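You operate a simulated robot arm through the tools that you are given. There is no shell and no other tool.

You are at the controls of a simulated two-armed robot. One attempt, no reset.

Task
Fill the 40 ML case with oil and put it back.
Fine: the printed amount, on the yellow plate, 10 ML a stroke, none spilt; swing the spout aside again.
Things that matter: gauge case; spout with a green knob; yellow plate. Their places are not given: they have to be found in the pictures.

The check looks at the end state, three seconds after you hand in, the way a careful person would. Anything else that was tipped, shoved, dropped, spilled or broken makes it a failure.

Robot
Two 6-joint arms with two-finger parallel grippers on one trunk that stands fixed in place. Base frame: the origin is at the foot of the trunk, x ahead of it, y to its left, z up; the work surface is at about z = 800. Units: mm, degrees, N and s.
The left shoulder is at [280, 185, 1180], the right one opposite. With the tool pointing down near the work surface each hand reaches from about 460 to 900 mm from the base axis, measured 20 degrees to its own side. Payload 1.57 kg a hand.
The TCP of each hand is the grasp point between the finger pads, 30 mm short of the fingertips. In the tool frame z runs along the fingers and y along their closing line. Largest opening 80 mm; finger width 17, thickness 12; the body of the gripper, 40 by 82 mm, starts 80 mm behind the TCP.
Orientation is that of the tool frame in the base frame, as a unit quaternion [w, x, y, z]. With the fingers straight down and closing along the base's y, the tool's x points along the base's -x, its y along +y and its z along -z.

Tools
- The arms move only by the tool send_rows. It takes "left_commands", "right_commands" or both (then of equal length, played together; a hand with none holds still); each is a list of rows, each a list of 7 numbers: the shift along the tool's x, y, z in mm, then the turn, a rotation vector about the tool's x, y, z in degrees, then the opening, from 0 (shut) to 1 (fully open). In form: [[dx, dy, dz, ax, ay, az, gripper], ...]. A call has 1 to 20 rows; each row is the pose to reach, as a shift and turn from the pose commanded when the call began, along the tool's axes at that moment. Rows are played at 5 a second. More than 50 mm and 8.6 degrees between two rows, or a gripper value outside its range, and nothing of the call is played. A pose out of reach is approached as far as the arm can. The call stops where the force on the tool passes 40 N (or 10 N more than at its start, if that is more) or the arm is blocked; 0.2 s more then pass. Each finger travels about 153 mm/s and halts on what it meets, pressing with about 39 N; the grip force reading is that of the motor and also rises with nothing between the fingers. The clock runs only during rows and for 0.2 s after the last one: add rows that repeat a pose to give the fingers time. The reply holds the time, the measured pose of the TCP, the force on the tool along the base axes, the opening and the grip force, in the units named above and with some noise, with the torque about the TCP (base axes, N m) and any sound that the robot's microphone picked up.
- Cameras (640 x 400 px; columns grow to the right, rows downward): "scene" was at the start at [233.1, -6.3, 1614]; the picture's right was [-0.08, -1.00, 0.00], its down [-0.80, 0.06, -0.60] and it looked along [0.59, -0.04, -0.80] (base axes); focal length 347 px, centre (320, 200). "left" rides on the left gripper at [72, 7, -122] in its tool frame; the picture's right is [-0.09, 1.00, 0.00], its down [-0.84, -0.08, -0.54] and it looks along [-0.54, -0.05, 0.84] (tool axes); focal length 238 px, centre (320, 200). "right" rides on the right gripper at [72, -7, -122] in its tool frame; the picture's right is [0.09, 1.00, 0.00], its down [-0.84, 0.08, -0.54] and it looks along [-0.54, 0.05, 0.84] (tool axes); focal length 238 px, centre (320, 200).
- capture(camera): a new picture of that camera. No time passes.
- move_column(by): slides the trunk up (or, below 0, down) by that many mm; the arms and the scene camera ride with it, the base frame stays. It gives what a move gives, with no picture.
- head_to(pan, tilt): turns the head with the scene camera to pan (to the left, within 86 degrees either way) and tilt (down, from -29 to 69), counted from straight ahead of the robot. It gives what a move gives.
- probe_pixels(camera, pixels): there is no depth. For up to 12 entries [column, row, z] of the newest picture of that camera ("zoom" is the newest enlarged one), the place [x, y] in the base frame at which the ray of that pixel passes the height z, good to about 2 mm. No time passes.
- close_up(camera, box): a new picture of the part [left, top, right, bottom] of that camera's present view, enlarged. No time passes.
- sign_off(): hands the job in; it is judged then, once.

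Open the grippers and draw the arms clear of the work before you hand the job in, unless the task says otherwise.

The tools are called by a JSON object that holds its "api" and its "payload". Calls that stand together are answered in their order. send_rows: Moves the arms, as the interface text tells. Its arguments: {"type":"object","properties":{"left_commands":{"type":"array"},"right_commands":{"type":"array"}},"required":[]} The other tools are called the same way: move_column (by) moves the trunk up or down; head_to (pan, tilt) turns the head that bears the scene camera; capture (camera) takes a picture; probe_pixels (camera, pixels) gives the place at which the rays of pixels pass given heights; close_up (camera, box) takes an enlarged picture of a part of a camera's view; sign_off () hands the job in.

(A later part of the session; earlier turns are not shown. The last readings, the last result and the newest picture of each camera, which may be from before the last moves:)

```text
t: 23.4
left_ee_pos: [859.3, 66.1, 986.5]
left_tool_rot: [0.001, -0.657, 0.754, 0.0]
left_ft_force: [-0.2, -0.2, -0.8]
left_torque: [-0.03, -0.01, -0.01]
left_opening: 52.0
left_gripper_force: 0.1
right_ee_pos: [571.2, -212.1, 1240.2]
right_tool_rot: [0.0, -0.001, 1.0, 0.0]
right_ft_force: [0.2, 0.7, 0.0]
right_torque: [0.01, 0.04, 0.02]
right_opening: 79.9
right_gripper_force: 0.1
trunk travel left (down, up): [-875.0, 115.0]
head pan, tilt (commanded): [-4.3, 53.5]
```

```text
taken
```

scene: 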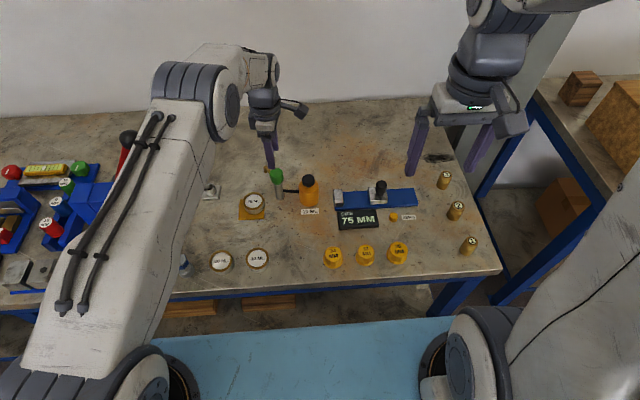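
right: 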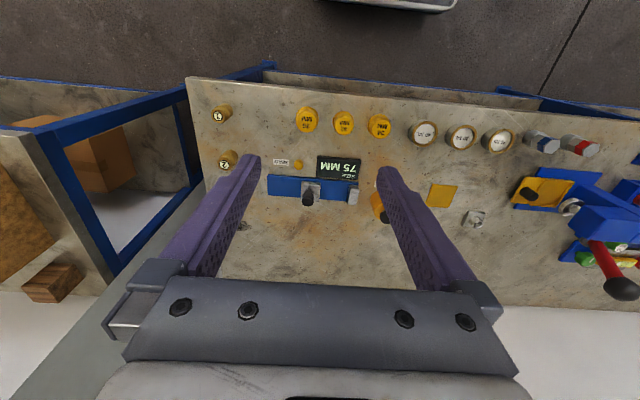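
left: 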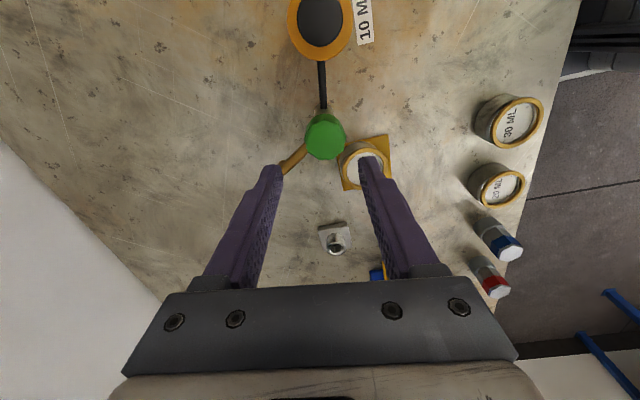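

The rotation is reachable and the fingers stay clear. I rotate back, keeping above the knob.

{"api": "send_rows", "payload": {"left_commands": [[0, 0, 0, 0, 0, 8.2, 0.65], [0, 0, 0, 0, 0, 16.4, 0.65], [0, 0, 0, 0, 0, 24.6, 0.65], [0, 0, 0, 0, 0, 32.8, 0.65], [0, 0, 0, 0, 0, 41, 0.65], [0, 0, 0, 0, 0, 49.2, 0.65], [0, 0, 0, 0, 0, 57.4, 0.65], [0, 0, 0, 0, 0, 65.6, 0.65], [0, 0, 0, 0, 0, 73.8, 0.65], [0, 0, 0, 0, 0, 82, 0.65], [0, 0, 0, 0, 0, 82, 0.65]]}}

{"api": "close_up", "payload": {"camera": "left", "box": [270, 80, 370, 190]}}

```text
t: 25.8
left_ee_pos: [860.2, 66.5, 986.4]
left_tool_rot: [0.002, 0.0, 1.0, 0.001]
left_ft_force: [-0.1, -0.9, 0.7]
left_torque: [-0.01, -0.02, 0.01]
left_opening: 52.1
left_gripper_force: 0.0
right_ee_pos: [569.9, -213.5, 1239.8]
right_tool_rot: [0.0, 0.001, 1.0, 0.0]
right_ft_force: [-0.8, -0.1, 1.0]
right_torque: [0.01, 0.0, 0.02]
right_opening: 79.9
right_gripper_force: 0.2
trunk travel left (down, up): [-875.0, 115.0]
head pan, tilt (commanded): [-4.3, 53.5]
```

```text
3.64 times, centred on (320, 135) of left
```

zoom: 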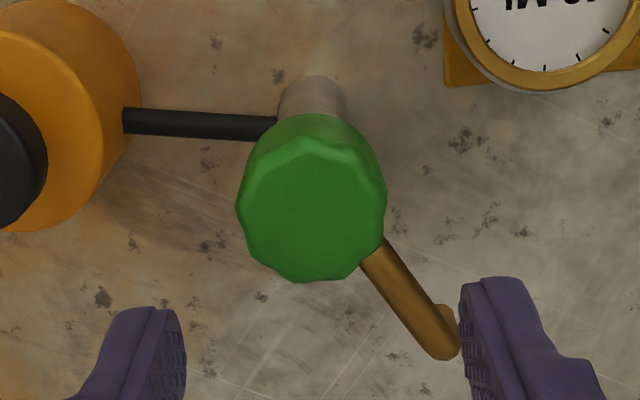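

I probe the knob outline again to fix the offset between the hand and knob axis.

{"api": "probe_pixels", "payload": {"camera": "zoom", "pixels": [[237, 202, 900], [386, 196, 900], [312, 282, 906], [308, 147, 906], [311, 212, 906], [312, 77, 800], [280, 100, 800], [347, 97, 800]]}}

{"api": "probe_pixels", "payload": {"camera": "left", "pixels": [[317, 135, 900], [317, 135, 906]]}}

```text
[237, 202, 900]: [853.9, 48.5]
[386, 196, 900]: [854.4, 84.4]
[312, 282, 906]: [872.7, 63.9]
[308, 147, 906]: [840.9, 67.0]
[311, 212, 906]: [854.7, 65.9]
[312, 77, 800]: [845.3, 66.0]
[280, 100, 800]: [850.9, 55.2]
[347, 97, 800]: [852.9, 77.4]
```

```text
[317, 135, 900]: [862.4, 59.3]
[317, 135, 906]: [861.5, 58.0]
```

The axis is at about (857,66.2), the hand about 2 mm too far out. I correct and descend so the fingertips straddle the knob's upper part (TCP z≈911), keeping above the spout.

{"api": "send_rows", "payload": {"left_commands": [[2, 0, 15, 0, 0, 0, 0.65], [2, 0, 30, 0, 0, 0, 0.65], [2, 0, 45, 0, 0, 0, 0.65], [2, 0, 58, 0, 0, 0, 0.65], [2, 0, 68, 0, 0, 0, 0.65], [2, 0, 75, 0, 0, 0, 0.65], [2, 0, 75, 0, 0, 0, 0.65]]}}

{"api": "capture", "payload": {"camera": "left"}}

{"api": "close_up", "payload": {"camera": "scene", "box": [225, 140, 337, 210]}}

```text
t: 27.4
left_ee_pos: [857.5, 67.0, 910.0]
left_tool_rot: [0.002, -0.001, 1.0, 0.0]
left_ft_force: [0.4, -0.6, -0.2]
left_torque: [-0.01, -0.01, 0.0]
left_opening: 52.1
left_gripper_force: 0.1
right_ee_pos: [571.1, -213.0, 1238.3]
right_tool_rot: [-0.001, -0.001, 1.0, 0.0]
right_ft_force: [0.1, 0.0, 0.6]
right_torque: [-0.03, 0.01, 0.01]
right_opening: 79.9
right_gripper_force: 0.1
trunk travel left (down, up): [-875.0, 115.0]
head pan, tilt (commanded): [-4.3, 53.5]
```

```text
taken
```

left: 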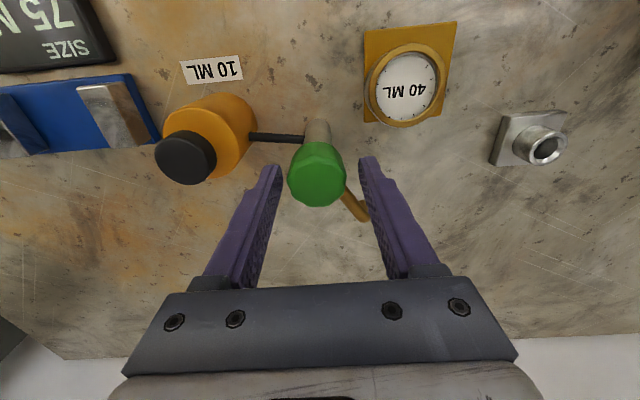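

```text
5.71 times, centred on (281, 175) of scene
```

zoom: 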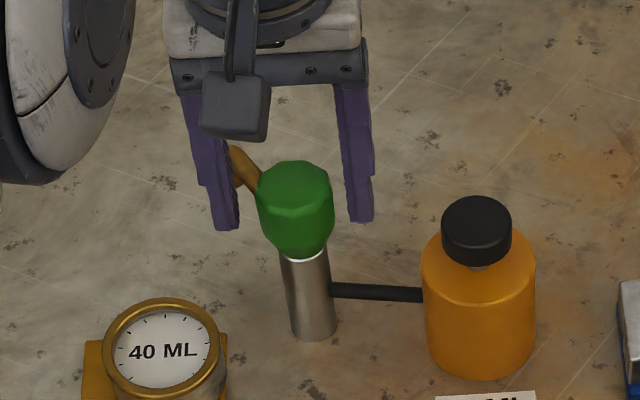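

The fingers bracket the knob (knob centre column ~317, finger midpoint ~321), tips around mid-knob and above the spout. I shift 0.8 mm and close gently.

{"api": "send_rows", "payload": {"left_commands": [[0, -0.8, 0, 0, 0, 0, 0.6], [0, -0.8, 0, 0, 0, 0, 0.53], [0, -0.8, 0, 0, 0, 0, 0.48], [0, -0.8, 0, 0, 0, 0, 0.45], [0, -0.8, 0, 0, 0, 0, 0.42], [0, -0.8, 0, 0, 0, 0, 0.38], [0, -0.8, 0, 0, 0, 0, 0.38]]}}

{"api": "capture", "payload": {"camera": "left"}}

```text
t: 29.0
left_ee_pos: [856.9, 65.7, 910.7]
left_tool_rot: [0.001, -0.001, 1.0, 0.001]
left_ft_force: [-0.6, -5.2, -0.3]
left_torque: [-0.19, -0.05, 0.0]
left_opening: 35.2
left_gripper_force: 42.5
right_ee_pos: [571.0, -212.7, 1239.2]
right_tool_rot: [0.0, 0.0, 1.0, 0.0]
right_ft_force: [-0.2, 0.3, 0.2]
right_torque: [0.05, 0.02, 0.01]
right_opening: 79.9
right_gripper_force: 0.2
trunk travel left (down, up): [-875.0, 115.0]
head pan, tilt (commanded): [-4.3, 53.5]
```

```text
taken
```

left: 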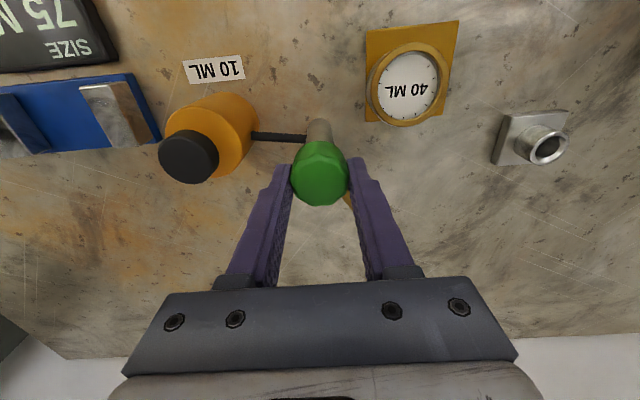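

The knob is gripped (35.2 mm, 42 N) with a −5 N sideways load, so I ease the hand 0.7 mm toward −y and begin turning with a 16° test.

{"api": "send_rows", "payload": {"left_commands": [[0, -0.7, 0, 0, 0, 0, 0.38], [0, -0.7, 0, 0, 0, -4, 0.38], [0, -0.7, 0, 0, 0, -10, 0.38], [0, -0.7, 0, 0, 0, -16, 0.38], [0, -0.7, 0, 0, 0, -16, 0.38]]}}

{"api": "capture", "payload": {"camera": "left"}}

{"api": "close_up", "payload": {"camera": "scene", "box": [225, 140, 337, 210]}}

```text
t: 30.2
left_ee_pos: [857.8, 66.7, 910.6]
left_tool_rot: [0.002, -0.141, 0.99, 0.0]
left_ft_force: [5.9, 7.5, -6.2]
left_torque: [0.21, -0.11, 0.0]
left_opening: 35.5
left_gripper_force: 42.3
right_ee_pos: [571.9, -211.3, 1238.6]
right_tool_rot: [0.0, 0.0, 1.0, 0.0]
right_ft_force: [0.1, 0.4, 0.1]
right_torque: [0.0, 0.02, 0.02]
right_opening: 80.0
right_gripper_force: 0.0
trunk travel left (down, up): [-875.0, 115.0]
head pan, tilt (commanded): [-4.3, 53.5]
```

```text
taken
```

left: 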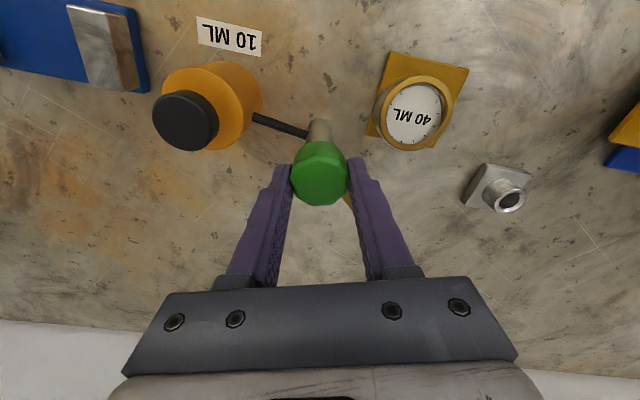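

```text
5.71 times, centred on (281, 175) of scene
```

zoom: 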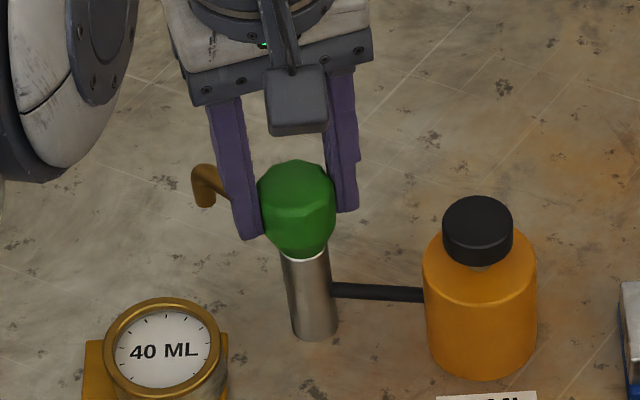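

The spout turns with the knob; side forces are about (6,7.5) N, so I shift about (+0.3,+0.4) mm and continue another 32°.

{"api": "send_rows", "payload": {"left_commands": [[-0.4, 0.3, 0, 0, 0, 0, 0.38], [-0.4, 0.3, 0, 0, 0, -6, 0.38], [-0.4, 0.3, 0, 0, 0, -12, 0.38], [-0.4, 0.3, 0, 0, 0, -19, 0.38], [-0.4, 0.3, 0, 0, 0, -26, 0.38], [-0.4, 0.3, 0, 0, 0, -32, 0.38], [-0.4, 0.3, 0, 0, 0, -32, 0.38]]}}

{"api": "close_up", "payload": {"camera": "scene", "box": [225, 140, 337, 210]}}

```text
t: 31.8
left_ee_pos: [857.5, 66.2, 910.9]
left_tool_rot: [0.001, -0.409, 0.913, 0.001]
left_ft_force: [-3.8, 13.3, 4.7]
left_torque: [0.25, 0.34, -0.04]
left_opening: 35.4
left_gripper_force: 42.1
right_ee_pos: [570.2, -212.9, 1239.6]
right_tool_rot: [0.0, -0.001, 1.0, 0.0]
right_ft_force: [0.0, -0.1, -0.5]
right_torque: [0.0, 0.01, 0.02]
right_opening: 80.1
right_gripper_force: 0.1
trunk travel left (down, up): [-875.0, 115.0]
head pan, tilt (commanded): [-4.3, 53.5]
```

```text
5.71 times, centred on (281, 175) of scene
```

zoom: 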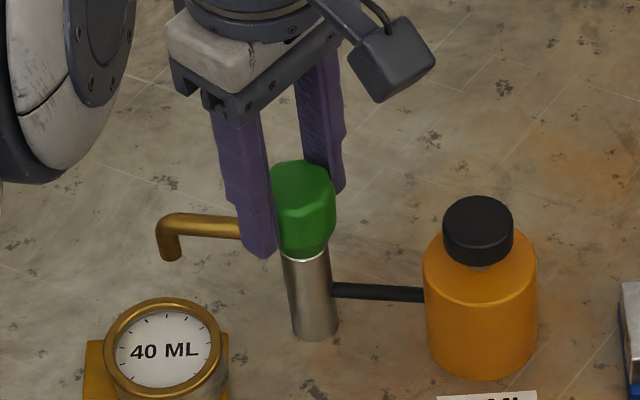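

The spout is swinging over toward the case. Forces show +13 N in y and +4.7 N up, so I ease by (−0.2,+0.7) mm, lift 0.4 mm, and turn the next 20°.

{"api": "send_rows", "payload": {"left_commands": [[-0.4, 0.6, -0.5, 0, 0, 0, 0.38], [-0.4, 0.6, -0.5, 0, 0, -6, 0.38], [-0.4, 0.6, -0.5, 0, 0, -12, 0.38], [-0.4, 0.6, -0.5, 0, 0, -18, 0.38], [-0.4, 0.6, -0.5, 0, 0, -18, 0.38]]}}

{"api": "close_up", "payload": {"camera": "scene", "box": [225, 140, 337, 210]}}

```text
t: 33.0
left_ee_pos: [856.2, 67.7, 910.9]
left_tool_rot: [0.001, -0.547, 0.837, 0.001]
left_ft_force: [-10.1, 15.5, 1.9]
left_torque: [0.49, 0.38, -0.06]
left_opening: 35.5
left_gripper_force: 42.4
right_ee_pos: [570.7, -211.8, 1239.1]
right_tool_rot: [-0.001, 0.0, 1.0, 0.0]
right_ft_force: [0.0, -0.7, -0.4]
right_torque: [0.0, 0.02, -0.01]
right_opening: 80.0
right_gripper_force: 0.0
trunk travel left (down, up): [-875.0, 115.0]
head pan, tilt (commanded): [-4.3, 53.5]
```

```text
5.71 times, centred on (281, 175) of scene
```

zoom: 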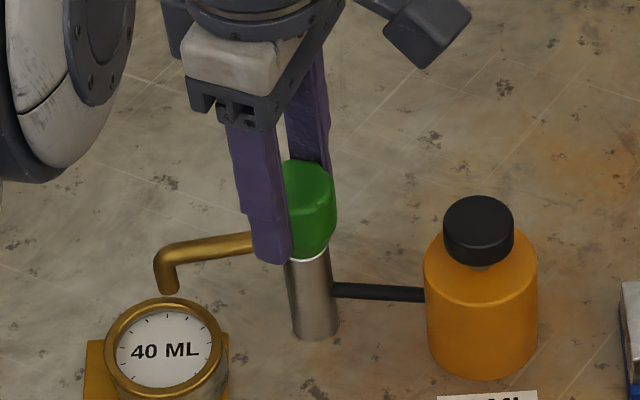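

Rotated 66° so far, with a side load of (−10,+15) N. I first shift about 1 mm in that direction without turning, to relieve it.

{"api": "send_rows", "payload": {"left_commands": [[-0.3, 0.5, 0, 0, 0, 0, 0.38], [-0.6, 0.9, 0, 0, 0, 0, 0.38], [-0.6, 0.9, 0, 0, 0, 0, 0.38]]}}

```text
t: 33.8
left_ee_pos: [856.5, 67.2, 910.6]
left_tool_rot: [0.0, -0.545, 0.839, 0.002]
left_ft_force: [-12.8, 11.7, -4.4]
left_torque: [1.05, -0.12, -0.05]
left_opening: 35.3
left_gripper_force: 41.8
right_ee_pos: [569.9, -212.4, 1239.8]
right_tool_rot: [0.0, 0.001, 1.0, -0.001]
right_ft_force: [-1.0, 0.6, 0.1]
right_torque: [-0.01, 0.01, 0.0]
right_opening: 80.2
right_gripper_force: 0.0
trunk travel left (down, up): [-875.0, 115.0]
head pan, tilt (commanded): [-4.3, 53.5]
```

The load isn't relieved by shifting, so rather than force it I open the fingers a little, let the arm settle, and look at alignment before regripping.

{"api": "send_rows", "payload": {"left_commands": [[0, 0, 0, 0, 0, 0, 0.48], [0, 0, 0, 0, 0, 0, 0.56], [0, 0, 0, 0, 0, 0, 0.6], [0, 0, 0, 0, 0, 0, 0.6]]}}

{"api": "capture", "payload": {"camera": "left"}}

{"api": "close_up", "payload": {"camera": "scene", "box": [225, 140, 337, 210]}}

```text
t: 34.8
left_ee_pos: [858.9, 67.2, 913.3]
left_tool_rot: [0.002, -0.546, 0.838, -0.001]
left_ft_force: [-0.7, -0.1, -0.3]
left_torque: [0.01, -0.01, -0.02]
left_opening: 48.0
left_gripper_force: 0.1
right_ee_pos: [569.7, -212.5, 1240.7]
right_tool_rot: [0.0, -0.001, 1.0, 0.0]
right_ft_force: [-0.4, 0.7, 0.5]
right_torque: [0.04, -0.01, -0.03]
right_opening: 80.0
right_gripper_force: 0.1
trunk travel left (down, up): [-875.0, 115.0]
head pan, tilt (commanded): [-4.3, 53.5]
```

```text
taken
```

left: 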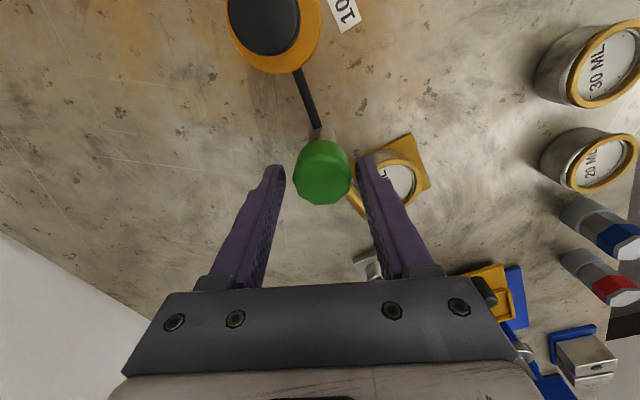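

```text
5.71 times, centred on (281, 175) of scene
```

zoom: 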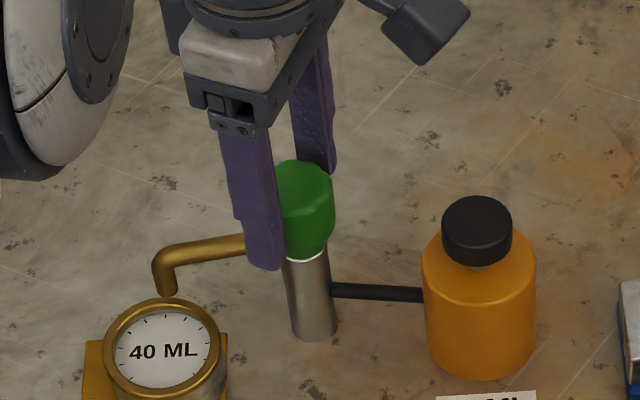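

Forces dropped to zero, the spout stayed put and the knob sits midway between the fingers. I check the knob axis from this view.

{"api": "close_up", "payload": {"camera": "left", "box": [270, 110, 430, 220]}}

```text
3.64 times, centred on (350, 165) of left
```

zoom: 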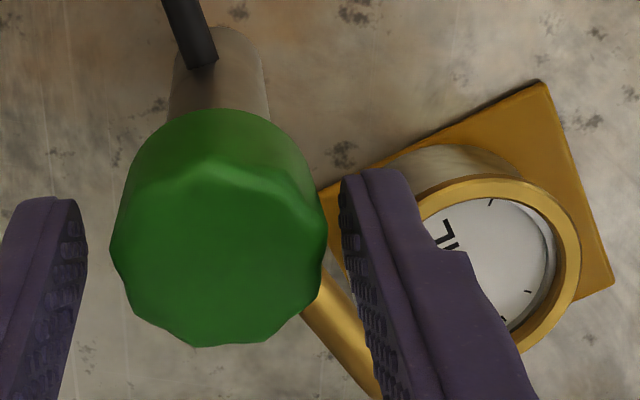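

{"api": "probe_pixels", "payload": {"camera": "zoom", "pixels": [[110, 245, 900], [327, 232, 900], [215, 347, 906], [205, 160, 906], [214, 255, 906], [222, 28, 800], [175, 70, 800], [268, 70, 800]]}}

```text
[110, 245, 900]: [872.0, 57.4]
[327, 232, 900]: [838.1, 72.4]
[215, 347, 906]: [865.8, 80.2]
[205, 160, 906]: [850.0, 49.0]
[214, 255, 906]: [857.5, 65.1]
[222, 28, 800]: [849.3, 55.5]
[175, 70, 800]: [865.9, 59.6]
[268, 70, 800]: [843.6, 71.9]
```

The knob centre reads about (857,65.5), so the hand is ~1.5 mm off along tool x. I shift, regrip gently and turn the remaining 16°.

{"api": "send_rows", "payload": {"left_commands": [[1.5, 0.3, 1.0, 0, 0, 0, 0.55], [1.5, 0.3, 1.0, 0, 0, 0, 0.48], [1.5, 0.3, 1.0, 0, 0, 0, 0.45], [1.5, 0.3, 1.0, 0, 0, 0, 0.42], [1.5, 0.3, 1.0, 0, 0, 0, 0.42]]}}

```text
t: 36.0
left_ee_pos: [856.1, 66.2, 911.0]
left_tool_rot: [0.002, -0.546, 0.838, 0.0]
left_ft_force: [-4.5, 1.1, 0.2]
left_torque: [-0.03, 0.14, -0.02]
left_opening: 37.3
left_gripper_force: 2.2
right_ee_pos: [570.4, -212.1, 1238.7]
right_tool_rot: [0.0, -0.001, 1.0, 0.001]
right_ft_force: [-0.9, 0.0, 0.3]
right_torque: [-0.04, 0.03, 0.02]
right_opening: 80.1
right_gripper_force: 0.0
trunk travel left (down, up): [-875.0, 115.0]
head pan, tilt (commanded): [-4.3, 53.5]
```

Contact is light with −4.5 N in x; I shift 0.4 mm along tool y, close fully and turn in steps.

{"api": "send_rows", "payload": {"left_commands": [[0, 0.4, 0, 0, 0, 0, 0.42], [0, 0.4, 0, 0, 0, 0, 0.38], [0, 0.4, 0, 0, 0, 0, 0.38], [0, 0.4, 0, 0, 0, -5, 0.38], [0, 0.4, 0, 0, 0, -10, 0.38], [0, 0.4, 0, 0, 0, -15, 0.38], [0, 0.4, 0, 0, 0, -15, 0.38]]}}

{"api": "close_up", "payload": {"camera": "scene", "box": [225, 140, 337, 210]}}

{"api": "capture", "payload": {"camera": "left"}}

```text
t: 37.6
left_ee_pos: [856.7, 65.3, 909.2]
left_tool_rot: [0.001, -0.65, 0.76, 0.0]
left_ft_force: [-7.1, 3.3, -0.2]
left_torque: [0.08, 0.16, -0.05]
left_opening: 36.8
left_gripper_force: 3.7
right_ee_pos: [569.8, -212.0, 1239.4]
right_tool_rot: [0.0, 0.0, 1.0, 0.0]
right_ft_force: [0.2, 0.5, 0.7]
right_torque: [0.01, -0.02, 0.02]
right_opening: 79.9
right_gripper_force: 0.1
trunk travel left (down, up): [-875.0, 115.0]
head pan, tilt (commanded): [-4.3, 53.5]
```

```text
5.71 times, centred on (281, 175) of scene
```

zoom: 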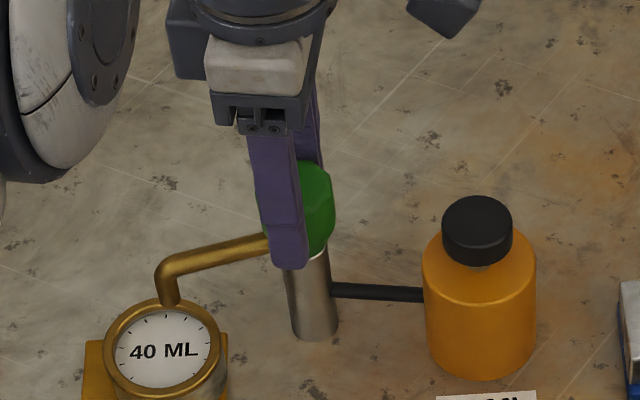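

```text
taken
```

left: 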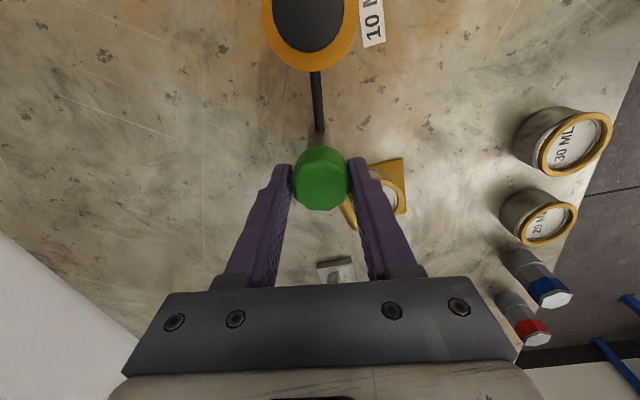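

The hand is now at 81° and the spout tip is over the near side of the case rim in the scene zoom. I release, rise straight up and look from above.

{"api": "send_rows", "payload": {"left_commands": [[0, 0, 0, 0, 0, 0, 0.5], [0, 0, 0, 0, 0, 0, 0.62], [0, 0, 0, 0, 0, 0, 0.65], [0, 0, -15, 0, 0, 0, 0.65], [0, 0, -35, 0, 0, 0, 0.65], [0, 0, -60, 0, 0, 0, 0.65], [0, 0, -90, 0, 0, 0, 0.65], [0, 0, -100, 0, 0, 0, 0.8], [0, 0, -100, 0, 0, 0, 1.0]]}}

{"api": "capture", "payload": {"camera": "left"}}

{"api": "close_up", "payload": {"camera": "scene", "box": [225, 150, 321, 210]}}

```text
t: 39.6
left_ee_pos: [855.0, 65.3, 1010.4]
left_tool_rot: [0.001, -0.65, 0.76, -0.001]
left_ft_force: [0.1, 0.6, 0.2]
left_torque: [-0.02, 0.01, 0.0]
left_opening: 80.0
left_gripper_force: 0.0
right_ee_pos: [570.1, -212.2, 1239.8]
right_tool_rot: [0.0, 0.0, 1.0, 0.0]
right_ft_force: [-0.2, 0.0, 0.1]
right_torque: [-0.05, -0.01, -0.01]
right_opening: 80.1
right_gripper_force: 0.1
trunk travel left (down, up): [-875.0, 115.0]
head pan, tilt (commanded): [-4.3, 53.5]
```

```text
taken
```

left: 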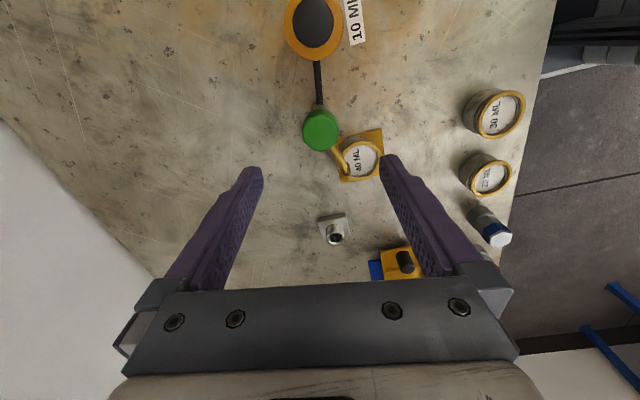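

```text
6.67 times, centred on (273, 180) of scene
```

zoom: 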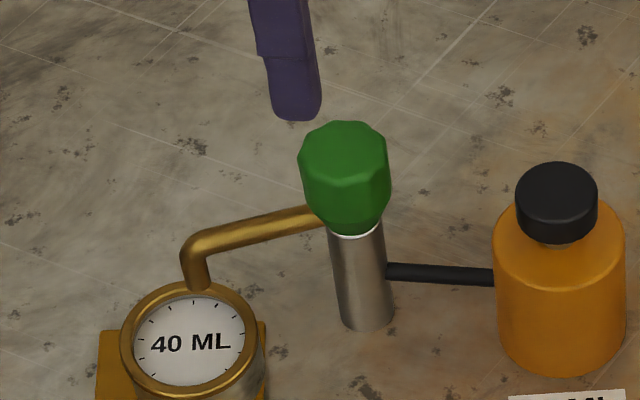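

Now the spout is over the case side. I zoom the wrist view to determine where the nozzle tip projects relative to the case mouth.

{"api": "probe_pixels", "payload": {"camera": "zoom", "pixels": [[199, 287, 845], [199, 287, 850], [199, 287, 855], [188, 237, 878], [196, 235, 875], [189, 330, 828], [120, 338, 828], [257, 335, 828], [190, 281, 828], [190, 398, 828], [343, 165, 906], [361, 328, 800]]}}

{"api": "close_up", "payload": {"camera": "left", "box": [290, 95, 400, 195]}}

```text
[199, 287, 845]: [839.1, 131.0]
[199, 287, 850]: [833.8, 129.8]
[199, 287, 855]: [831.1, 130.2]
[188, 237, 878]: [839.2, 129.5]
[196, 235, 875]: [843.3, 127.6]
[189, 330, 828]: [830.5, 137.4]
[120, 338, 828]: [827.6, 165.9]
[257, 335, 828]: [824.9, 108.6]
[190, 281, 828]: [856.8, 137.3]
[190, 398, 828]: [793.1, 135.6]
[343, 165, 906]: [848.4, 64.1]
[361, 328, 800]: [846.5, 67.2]
```

```text
4.00 times, centred on (345, 145) of left
```

zoom: 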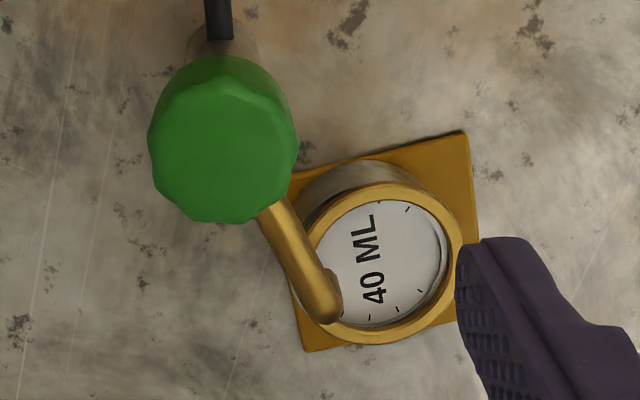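

I probe the nozzle and the rim in the wrist zoom.

{"api": "probe_pixels", "payload": {"camera": "zoom", "pixels": [[336, 275, 850], [336, 275, 845], [333, 285, 850], [325, 318, 875], [325, 305, 875], [384, 181, 828], [380, 345, 828], [463, 260, 828], [382, 263, 828], [223, 140, 906], [148, 145, 900], [299, 140, 900]]}}

```text
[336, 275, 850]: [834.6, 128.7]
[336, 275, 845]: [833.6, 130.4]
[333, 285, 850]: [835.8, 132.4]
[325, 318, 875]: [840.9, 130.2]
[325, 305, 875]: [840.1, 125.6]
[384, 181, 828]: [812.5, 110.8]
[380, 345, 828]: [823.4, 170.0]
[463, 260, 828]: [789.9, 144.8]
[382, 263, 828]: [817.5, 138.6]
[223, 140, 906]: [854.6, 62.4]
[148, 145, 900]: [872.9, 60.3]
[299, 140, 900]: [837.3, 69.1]
```

Nozzle is near (835,130) and the case centre near (822,137), so it is about 15 mm off centre with ~7 mm to the inner rim. I descend and regrip to turn it another ~8° for more margin.

{"api": "send_rows", "payload": {"left_commands": [[0, 0, 0, 0, 0, 0, 0.65], [0, 0, 25, 0, 0, 0, 0.65], [0, 0, 50, 0, 0, 0, 0.65], [0, 0, 70, 0, 0, 0, 0.65], [0, 0, 85, 0, 0, 0, 0.65], [0, 0, 94, 0, 0, 0, 0.65], [0, 0, 99, 0, 0, 0, 0.65], [0, 0, 99, 0, 0, 0, 0.65]]}}

{"api": "capture", "payload": {"camera": "left"}}

```text
t: 41.4
left_ee_pos: [856.4, 67.0, 912.6]
left_tool_rot: [0.002, -0.65, 0.76, 0.0]
left_ft_force: [-0.4, -0.2, -0.1]
left_torque: [0.01, 0.0, -0.03]
left_opening: 51.9
left_gripper_force: 0.1
right_ee_pos: [570.4, -213.1, 1239.7]
right_tool_rot: [-0.001, 0.0, 1.0, 0.0]
right_ft_force: [1.1, 0.3, -0.2]
right_torque: [0.01, 0.0, -0.01]
right_opening: 80.0
right_gripper_force: 0.2
trunk travel left (down, up): [-875.0, 115.0]
head pan, tilt (commanded): [-4.3, 53.5]
```

```text
taken
```

left: 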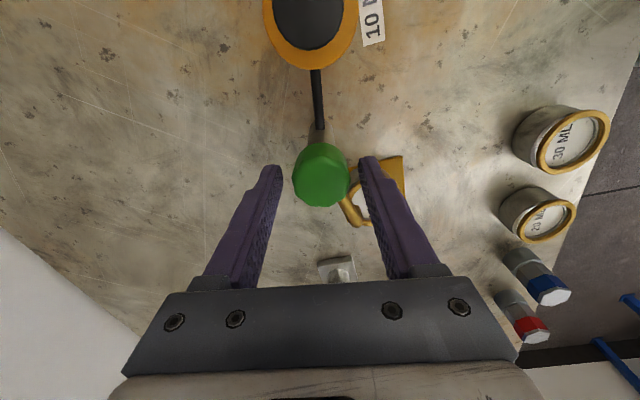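

The knob is centred between the fingers again (column ~321). I close firmly with time to settle, then turn −9°.

{"api": "send_rows", "payload": {"left_commands": [[0, 0, 1, 0, 0, 0, 0.5], [0, 0, 1, 0, 0, 0, 0.44], [0, 0, 1, 0, 0, 0, 0.36], [0, 0, 1, 0, 0, 0, 0.36], [0, 0, 1, 0, 0, -3, 0.36], [0, 0, 1, 0, 0, -6, 0.36], [0, 0, 1, 0, 0, -9, 0.36], [0, 0, 1, 0, 0, -9, 0.36]]}}

{"api": "close_up", "payload": {"camera": "scene", "box": [225, 150, 321, 210]}}

```text
t: 43.2
left_ee_pos: [855.5, 66.9, 909.7]
left_tool_rot: [0.0, 0.708, -0.706, -0.001]
left_ft_force: [-12.4, 4.8, 3.0]
left_torque: [-0.02, 0.52, -0.05]
left_opening: 35.2
left_gripper_force: 42.8
right_ee_pos: [569.7, -212.2, 1239.2]
right_tool_rot: [-0.001, -0.001, 1.0, -0.001]
right_ft_force: [-0.1, 0.8, -0.3]
right_torque: [-0.02, -0.01, 0.0]
right_opening: 80.0
right_gripper_force: 0.1
trunk travel left (down, up): [-875.0, 115.0]
head pan, tilt (commanded): [-4.3, 53.5]
```

```text
6.67 times, centred on (273, 180) of scene
```

zoom: 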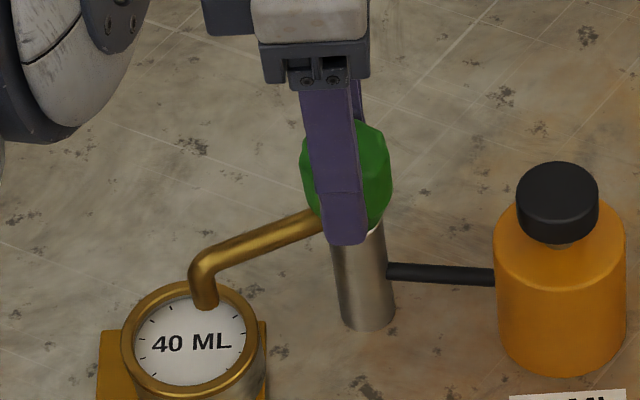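

The nozzle tip now appears at zoom (207,307), visibly further inside the case mouth. I probe it.

{"api": "probe_pixels", "payload": {"camera": "zoom", "pixels": [[207, 305, 845], [207, 305, 850], [200, 255, 876], [190, 340, 828], [120, 340, 828], [259, 336, 828], [190, 281, 828], [190, 398, 828], [190, 297, 826], [190, 386, 826], [132, 342, 826], [247, 338, 826]]}}

```text
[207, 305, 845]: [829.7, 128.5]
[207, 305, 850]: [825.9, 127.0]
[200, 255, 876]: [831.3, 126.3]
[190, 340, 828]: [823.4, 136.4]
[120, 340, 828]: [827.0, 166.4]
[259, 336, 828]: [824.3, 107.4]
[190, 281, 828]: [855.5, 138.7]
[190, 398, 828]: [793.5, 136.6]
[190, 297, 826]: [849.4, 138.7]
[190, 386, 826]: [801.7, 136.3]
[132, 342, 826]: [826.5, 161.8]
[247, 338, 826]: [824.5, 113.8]
```

The nozzle is near (828,127.5), only ~10 mm off the case centre (825,137), with ~14 mm to the inner rim. I release the knob, rise 50 mm, and shut the fingers for pressing.

{"api": "send_rows", "payload": {"left_commands": [[0, 0, 0, 0, 0, 0, 0.48], [0, 0, 0, 0, 0, 0, 0.6], [0, 0, 0, 0, 0, 0, 0.65], [0, 0, -15, 0, 0, 0, 0.65], [0, 0, -35, 0, 0, 0, 0.65], [0, 0, -60, 0, 0, 0, 0.65], [0, 0, -75, 0, 0, 0, 0.4], [0, 0, -75, 0, 0, 0, 0.2], [0, 0, -75, 0, 0, 0, 0.0], [0, 0, -75, 0, 0, 0, 0.0]]}}

{"api": "capture", "payload": {"camera": "left"}}

{"api": "close_up", "payload": {"camera": "scene", "box": [225, 140, 337, 210]}}

```text
t: 45.4
left_ee_pos: [855.1, 64.8, 986.2]
left_tool_rot: [-0.002, 0.708, -0.706, 0.001]
left_ft_force: [-0.3, 0.0, -0.5]
left_torque: [0.01, 0.05, 0.01]
left_opening: 0.1
left_gripper_force: 21.0
right_ee_pos: [569.8, -212.8, 1239.2]
right_tool_rot: [0.0, -0.001, 1.0, 0.001]
right_ft_force: [0.4, 0.1, -0.3]
right_torque: [-0.01, 0.01, 0.05]
right_opening: 80.0
right_gripper_force: 0.0
trunk travel left (down, up): [-875.0, 115.0]
head pan, tilt (commanded): [-4.3, 53.5]
```

```text
taken
```

left: 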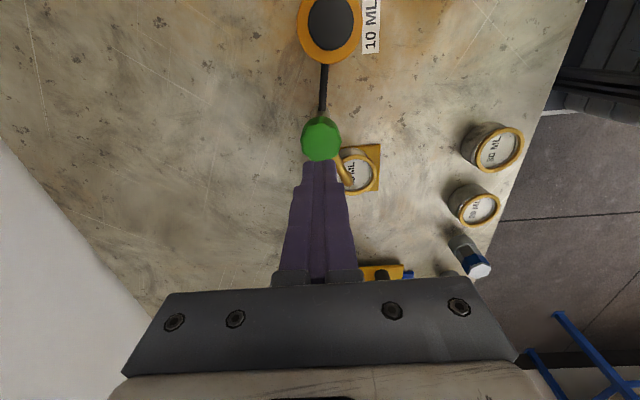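

```text
5.71 times, centred on (281, 175) of scene
```

zoom: 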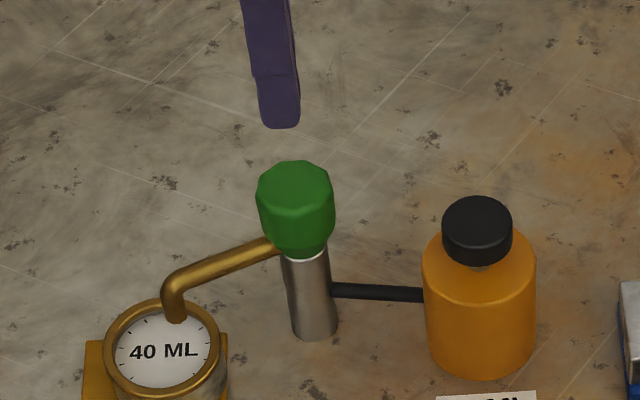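

The spout stays over the case. I zoom the wrist camera once more to verify nozzle, case and knob positions before pressing.

{"api": "close_up", "payload": {"camera": "left", "box": [285, 105, 405, 205]}}

```text
4.00 times, centred on (345, 155) of left
```

zoom: 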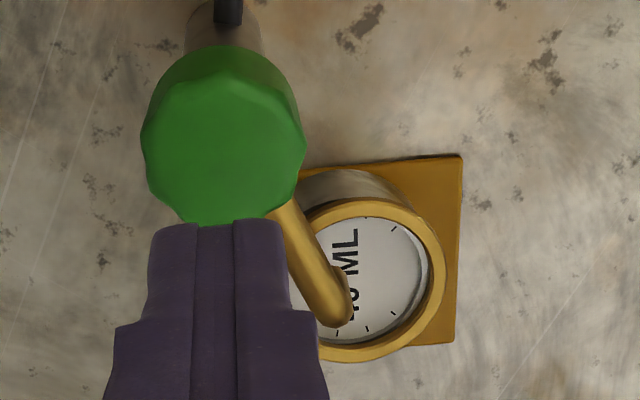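

{"api": "probe_pixels", "payload": {"camera": "zoom", "pixels": [[345, 275, 850], [345, 285, 850], [335, 322, 876], [446, 280, 828], [365, 198, 828], [365, 362, 828], [142, 140, 900], [306, 140, 900], [224, 140, 906], [216, 225, 956]]}}

```text
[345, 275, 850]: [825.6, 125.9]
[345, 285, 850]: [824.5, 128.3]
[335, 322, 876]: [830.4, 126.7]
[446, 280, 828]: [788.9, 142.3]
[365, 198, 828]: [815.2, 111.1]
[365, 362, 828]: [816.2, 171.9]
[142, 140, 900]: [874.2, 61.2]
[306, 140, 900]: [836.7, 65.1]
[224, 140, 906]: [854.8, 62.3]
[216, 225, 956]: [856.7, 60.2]
```

The nozzle is well inside the mouth. I lower the shut fingers to z≈945 (tips ~9 mm above the knob).

{"api": "send_rows", "payload": {"left_commands": [[0, 0, 12, 0, 0, 0, 0], [0, 0, 24, 0, 0, 0, 0], [0, 0, 34, 0, 0, 0, 0], [0, 0, 41, 0, 0, 0, 0], [0, 0, 41, 0, 0, 0, 0]]}}

{"api": "close_up", "payload": {"camera": "scene", "box": [225, 140, 337, 210]}}

```text
t: 46.6
left_ee_pos: [854.9, 66.9, 944.4]
left_tool_rot: [-0.001, 0.708, -0.707, 0.001]
left_ft_force: [-1.0, -0.1, 0.0]
left_torque: [-0.01, -0.02, 0.02]
left_opening: 0.0
left_gripper_force: 21.1
right_ee_pos: [570.3, -211.8, 1240.0]
right_tool_rot: [0.001, 0.0, 1.0, 0.0]
right_ft_force: [0.5, -0.6, 0.0]
right_torque: [0.0, 0.03, -0.01]
right_opening: 79.9
right_gripper_force: 0.0
trunk travel left (down, up): [-875.0, 115.0]
head pan, tilt (commanded): [-4.3, 53.5]
```

```text
5.71 times, centred on (281, 175) of scene
```

zoom: 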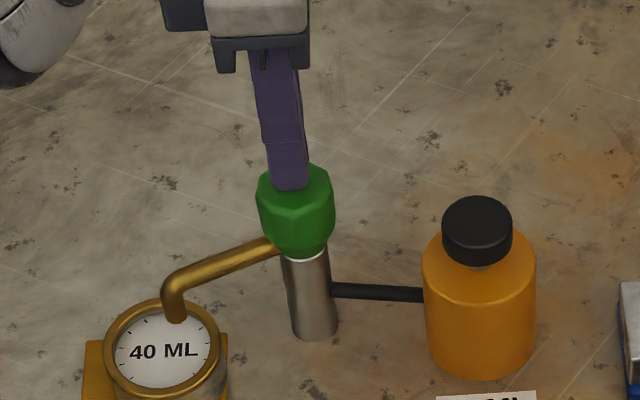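

Fingers are above the knob with no contact. I press down slowly for a full stroke, up to 24 mm, letting the force limit stop the move at the end of travel.

{"api": "send_rows", "payload": {"left_commands": [[0, 0, 3, 0, 0, 0, 0], [0, 0, 6, 0, 0, 0, 0], [0, 0, 8, 0, 0, 0, 0], [0, 0, 10, 0, 0, 0, 0], [0, 0, 12, 0, 0, 0, 0], [0, 0, 14, 0, 0, 0, 0], [0, 0, 16, 0, 0, 0, 0], [0, 0, 18, 0, 0, 0, 0], [0, 0, 20, 0, 0, 0, 0], [0, 0, 22, 0, 0, 0, 0], [0, 0, 24, 0, 0, 0, 0]]}}

{"api": "close_up", "payload": {"camera": "scene", "box": [225, 140, 337, 210]}}

```text
t: 47.9
left_ee_pos: [857.6, 66.8, 937.9]
left_tool_rot: [-0.003, 0.707, -0.707, 0.004]
left_ft_force: [-5.0, 1.0, 13.4]
left_torque: [0.04, 0.19, 0.02]
left_opening: 0.0
left_gripper_force: 21.2
right_ee_pos: [569.7, -211.7, 1239.2]
right_tool_rot: [0.001, -0.001, 1.0, 0.0]
right_ft_force: [0.4, -0.4, -0.8]
right_torque: [0.01, -0.05, -0.02]
right_opening: 80.3
right_gripper_force: 0.0
trunk travel left (down, up): [-875.0, 115.0]
head pan, tilt (commanded): [-4.3, 53.5]
stopped in row 6 (left hand): the force on the tool passed its limit at 42 N (the readings are from after the stop); the commanded pose is now the measured one
```

```text
5.71 times, centred on (281, 175) of scene
```

zoom: 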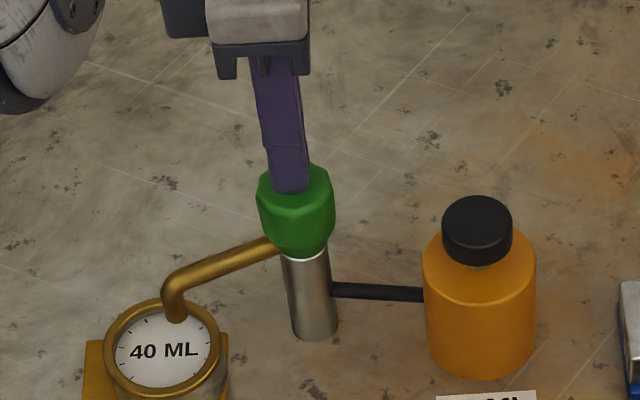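

The press stopped at 42 N with the knob apparently unmoved and no oil visible. I check the case closely, then press again more gradually to see how the knob yields.

{"api": "close_up", "payload": {"camera": "scene", "box": [238, 185, 278, 210]}}

{"api": "send_rows", "payload": {"left_commands": [[0, 0, 1, 0, 0, 0, 0], [0, 0, 2, 0, 0, 0, 0], [0, 0, 3, 0, 0, 0, 0], [0, 0, 3, 0, 0, 0, 0], [0, 0, 3, 0, 0, 0, 0]]}}

{"api": "close_up", "payload": {"camera": "scene", "box": [225, 140, 337, 210]}}

```text
16.00 times, centred on (258, 198) of scene
```

zoom: 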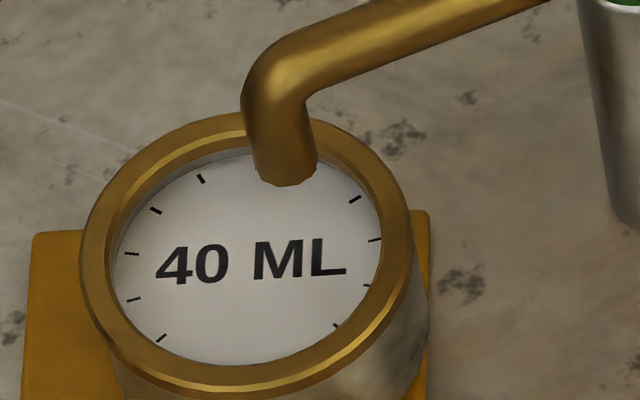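

```text
t: 48.7
left_ee_pos: [857.9, 66.9, 938.2]
left_tool_rot: [-0.003, 0.708, -0.706, 0.002]
left_ft_force: [-10.9, 3.3, 15.8]
left_torque: [0.07, 0.36, -0.02]
left_opening: 0.0
left_gripper_force: 21.3
right_ee_pos: [569.6, -212.7, 1239.1]
right_tool_rot: [0.001, -0.001, 1.0, 0.0]
right_ft_force: [-0.3, 1.1, 0.9]
right_torque: [0.03, -0.03, 0.01]
right_opening: 80.1
right_gripper_force: 0.0
trunk travel left (down, up): [-875.0, 115.0]
head pan, tilt (commanded): [-4.3, 53.5]
stopped in row 3 (left hand): the force on the tool passed its limit at 42 N (the readings are from after the stop); the commanded pose is now the measured one
```

```text
5.71 times, centred on (281, 175) of scene
```

zoom: 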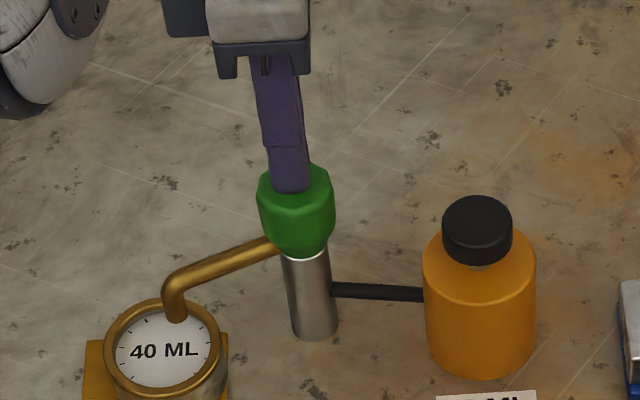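

The knob did not budge at 42 N total (some of it sideways, −11 N in x). I back off 5 mm to unload, and look at the knob from the wrist camera before deciding.

{"api": "send_rows", "payload": {"left_commands": [[0, 0, -3, 0, 0, 0, 0], [0, 0, -6, 0, 0, 0, 0], [0, 0, -6, 0, 0, 0, 0]]}}

{"api": "close_up", "payload": {"camera": "scene", "box": [257, 155, 313, 205]}}

{"api": "close_up", "payload": {"camera": "left", "box": [270, 90, 400, 200]}}

```text
t: 49.5
left_ee_pos: [860.0, 65.8, 942.8]
left_tool_rot: [-0.003, 0.708, -0.706, 0.004]
left_ft_force: [0.4, -1.3, 0.0]
left_torque: [-0.03, -0.01, -0.01]
left_opening: 0.2
left_gripper_force: 21.1
right_ee_pos: [570.3, -213.0, 1238.9]
right_tool_rot: [0.0, 0.0, 1.0, 0.0]
right_ft_force: [0.0, 0.5, -0.4]
right_torque: [0.0, -0.01, -0.02]
right_opening: 80.0
right_gripper_force: 0.1
trunk travel left (down, up): [-875.0, 115.0]
head pan, tilt (commanded): [-4.3, 53.5]
```

```text
8.00 times, centred on (285, 180) of scene
```

zoom: 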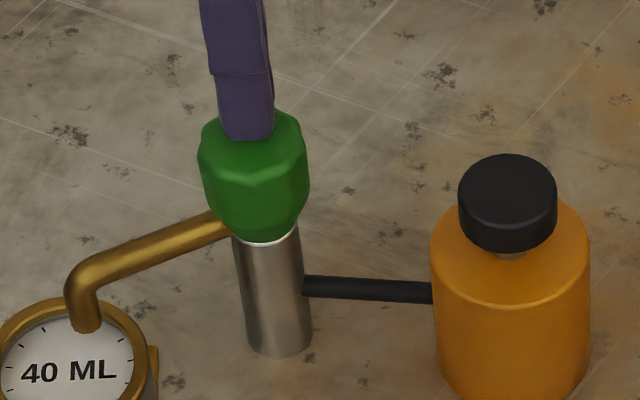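

```text
3.64 times, centred on (335, 145) of left
```

zoom: 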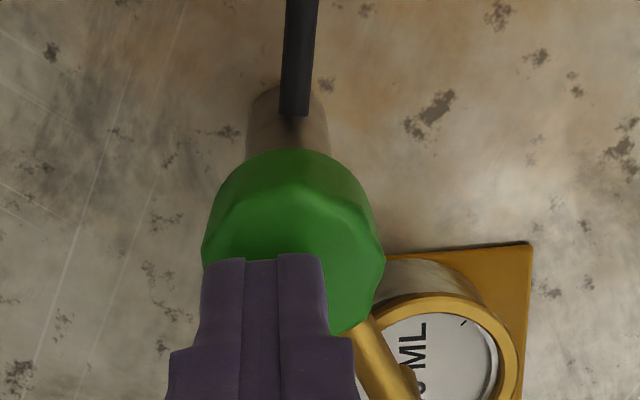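

The knob top sat at z≈908 throughout, so it did not travel. Before trying anything else I inspect the bottle and its black cap, and the knob, at high zoom.

{"api": "close_up", "payload": {"camera": "scene", "box": [293, 165, 333, 215]}}

{"api": "close_up", "payload": {"camera": "scene", "box": [262, 160, 302, 205]}}

{"api": "close_up", "payload": {"camera": "right", "box": [340, 150, 500, 250]}}

```text
8.00 times, centred on (313, 190) of scene
```

zoom: 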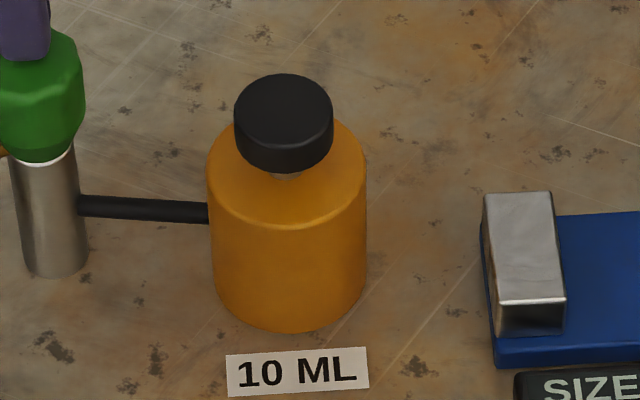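

```text
8.89 times, centred on (282, 182) of scene
```

zoom: 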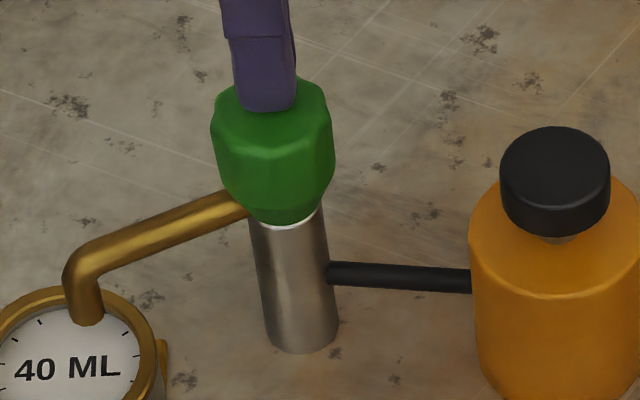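

```text
4.00 times, centred on (420, 200) of right
```

zoom: 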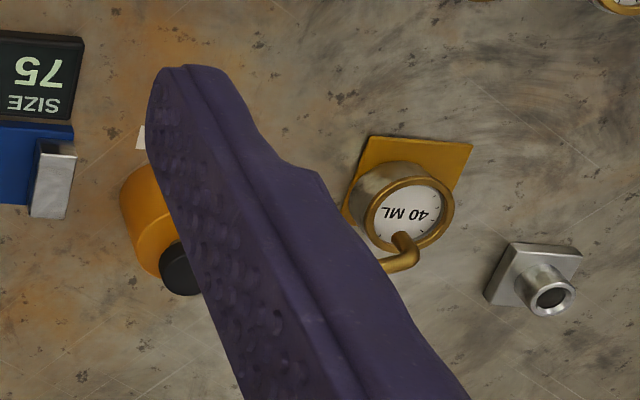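

The black cap stands off the bottle's shoulder on a thin stem, like a pump plunger, and the "10 ML" label sits at the bottle, so that may be the stroke actuator. I locate it using the wrist camera and scene.

{"api": "capture", "payload": {"camera": "left"}}

{"api": "capture", "payload": {"camera": "scene"}}

{"api": "capture", "payload": {"camera": "right"}}

```text
taken
```

left: 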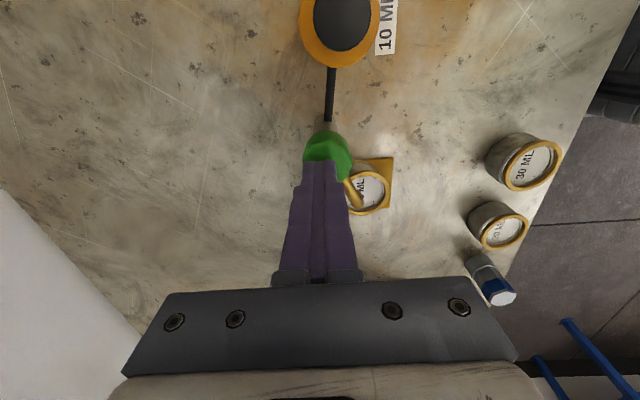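

```text
taken
```

scene: 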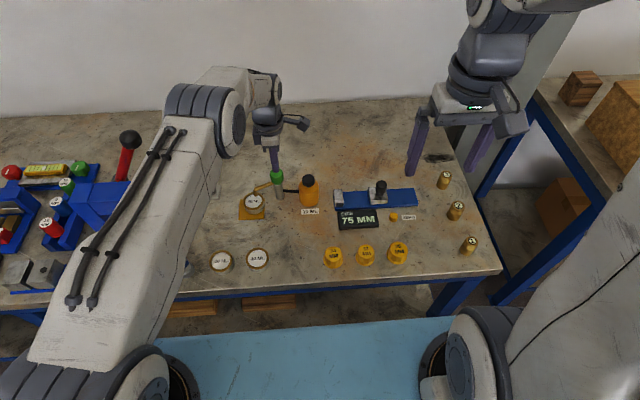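

```text
taken
```

right: 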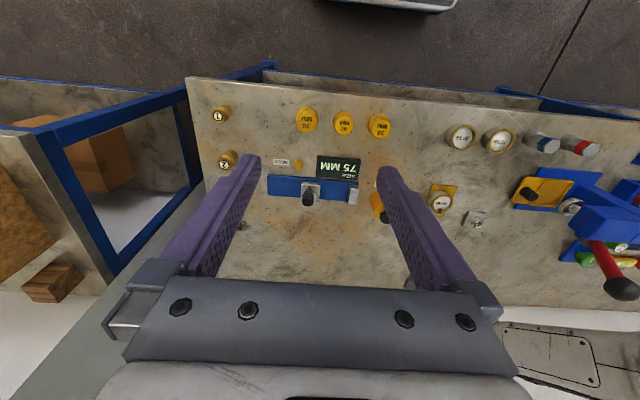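

I probe the black cap's top centre in both views at a few heights to triangulate it.

{"api": "probe_pixels", "payload": {"camera": "left", "pixels": [[342, 22, 870], [342, 22, 885], [342, 22, 900], [314, 22, 890], [371, 20, 890], [342, 50, 890]]}}

{"api": "probe_pixels", "payload": {"camera": "scene", "pixels": [[308.5, 177.5, 870], [308.5, 177.5, 885], [308.5, 177.5, 900], [302.5, 179, 885], [314.5, 178, 885], [309.3, 206.5, 800]]}}

```text
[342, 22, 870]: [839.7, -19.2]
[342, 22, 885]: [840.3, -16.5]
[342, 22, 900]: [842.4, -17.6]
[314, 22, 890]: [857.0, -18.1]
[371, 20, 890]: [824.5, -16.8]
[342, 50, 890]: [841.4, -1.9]
```

```text
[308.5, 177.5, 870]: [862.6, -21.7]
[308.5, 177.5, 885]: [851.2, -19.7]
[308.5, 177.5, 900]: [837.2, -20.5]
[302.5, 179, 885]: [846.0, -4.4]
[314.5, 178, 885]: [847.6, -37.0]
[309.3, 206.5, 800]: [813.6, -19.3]
```

The cap centre is about (841,−19.5) with top at z≈896. I raise the left hand, move over the cap, and check alignment.

{"api": "send_rows", "payload": {"left_commands": [[0, 0, -20, 0, 0, 0, 0], [0, 0, -40, 0, 0, 0, 0], [25, 6, -45, 0, 0, 0, 0], [55, 12, -45, 0, 0, 0, 0], [85, 19, -45, 0, 0, 0, 0], [85, 19, -45, 0, 0, 0, 0]]}}

{"api": "capture", "payload": {"camera": "left"}}

{"api": "close_up", "payload": {"camera": "scene", "box": [245, 140, 357, 210]}}

```text
t: 50.9
left_ee_pos: [840.3, -18.1, 986.3]
left_tool_rot: [-0.003, 0.708, -0.706, 0.004]
left_ft_force: [0.7, 0.7, 0.6]
left_torque: [0.0, 0.02, 0.0]
left_opening: 0.0
left_gripper_force: 21.4
right_ee_pos: [570.9, -212.4, 1239.1]
right_tool_rot: [0.001, -0.001, 1.0, 0.0]
right_ft_force: [0.0, -0.2, -0.5]
right_torque: [0.04, 0.0, -0.02]
right_opening: 80.2
right_gripper_force: 0.1
trunk travel left (down, up): [-875.0, 115.0]
head pan, tilt (commanded): [-4.3, 53.5]
```

```text
taken
```

left: 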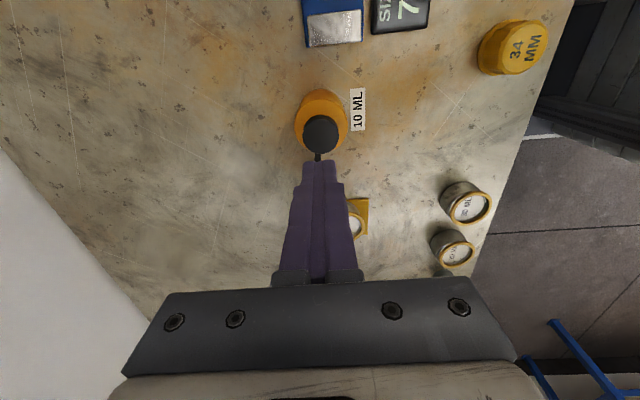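

```text
5.71 times, centred on (301, 175) of scene
```

zoom: 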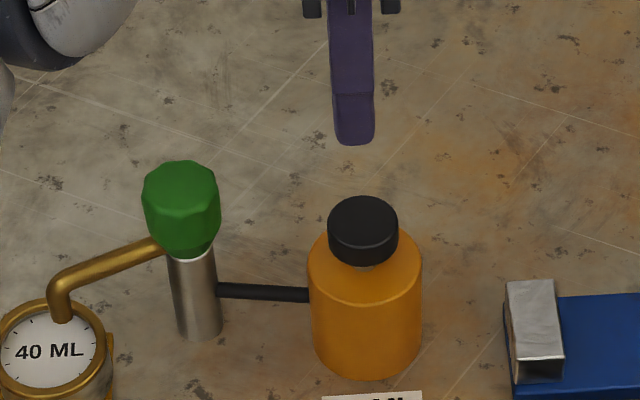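

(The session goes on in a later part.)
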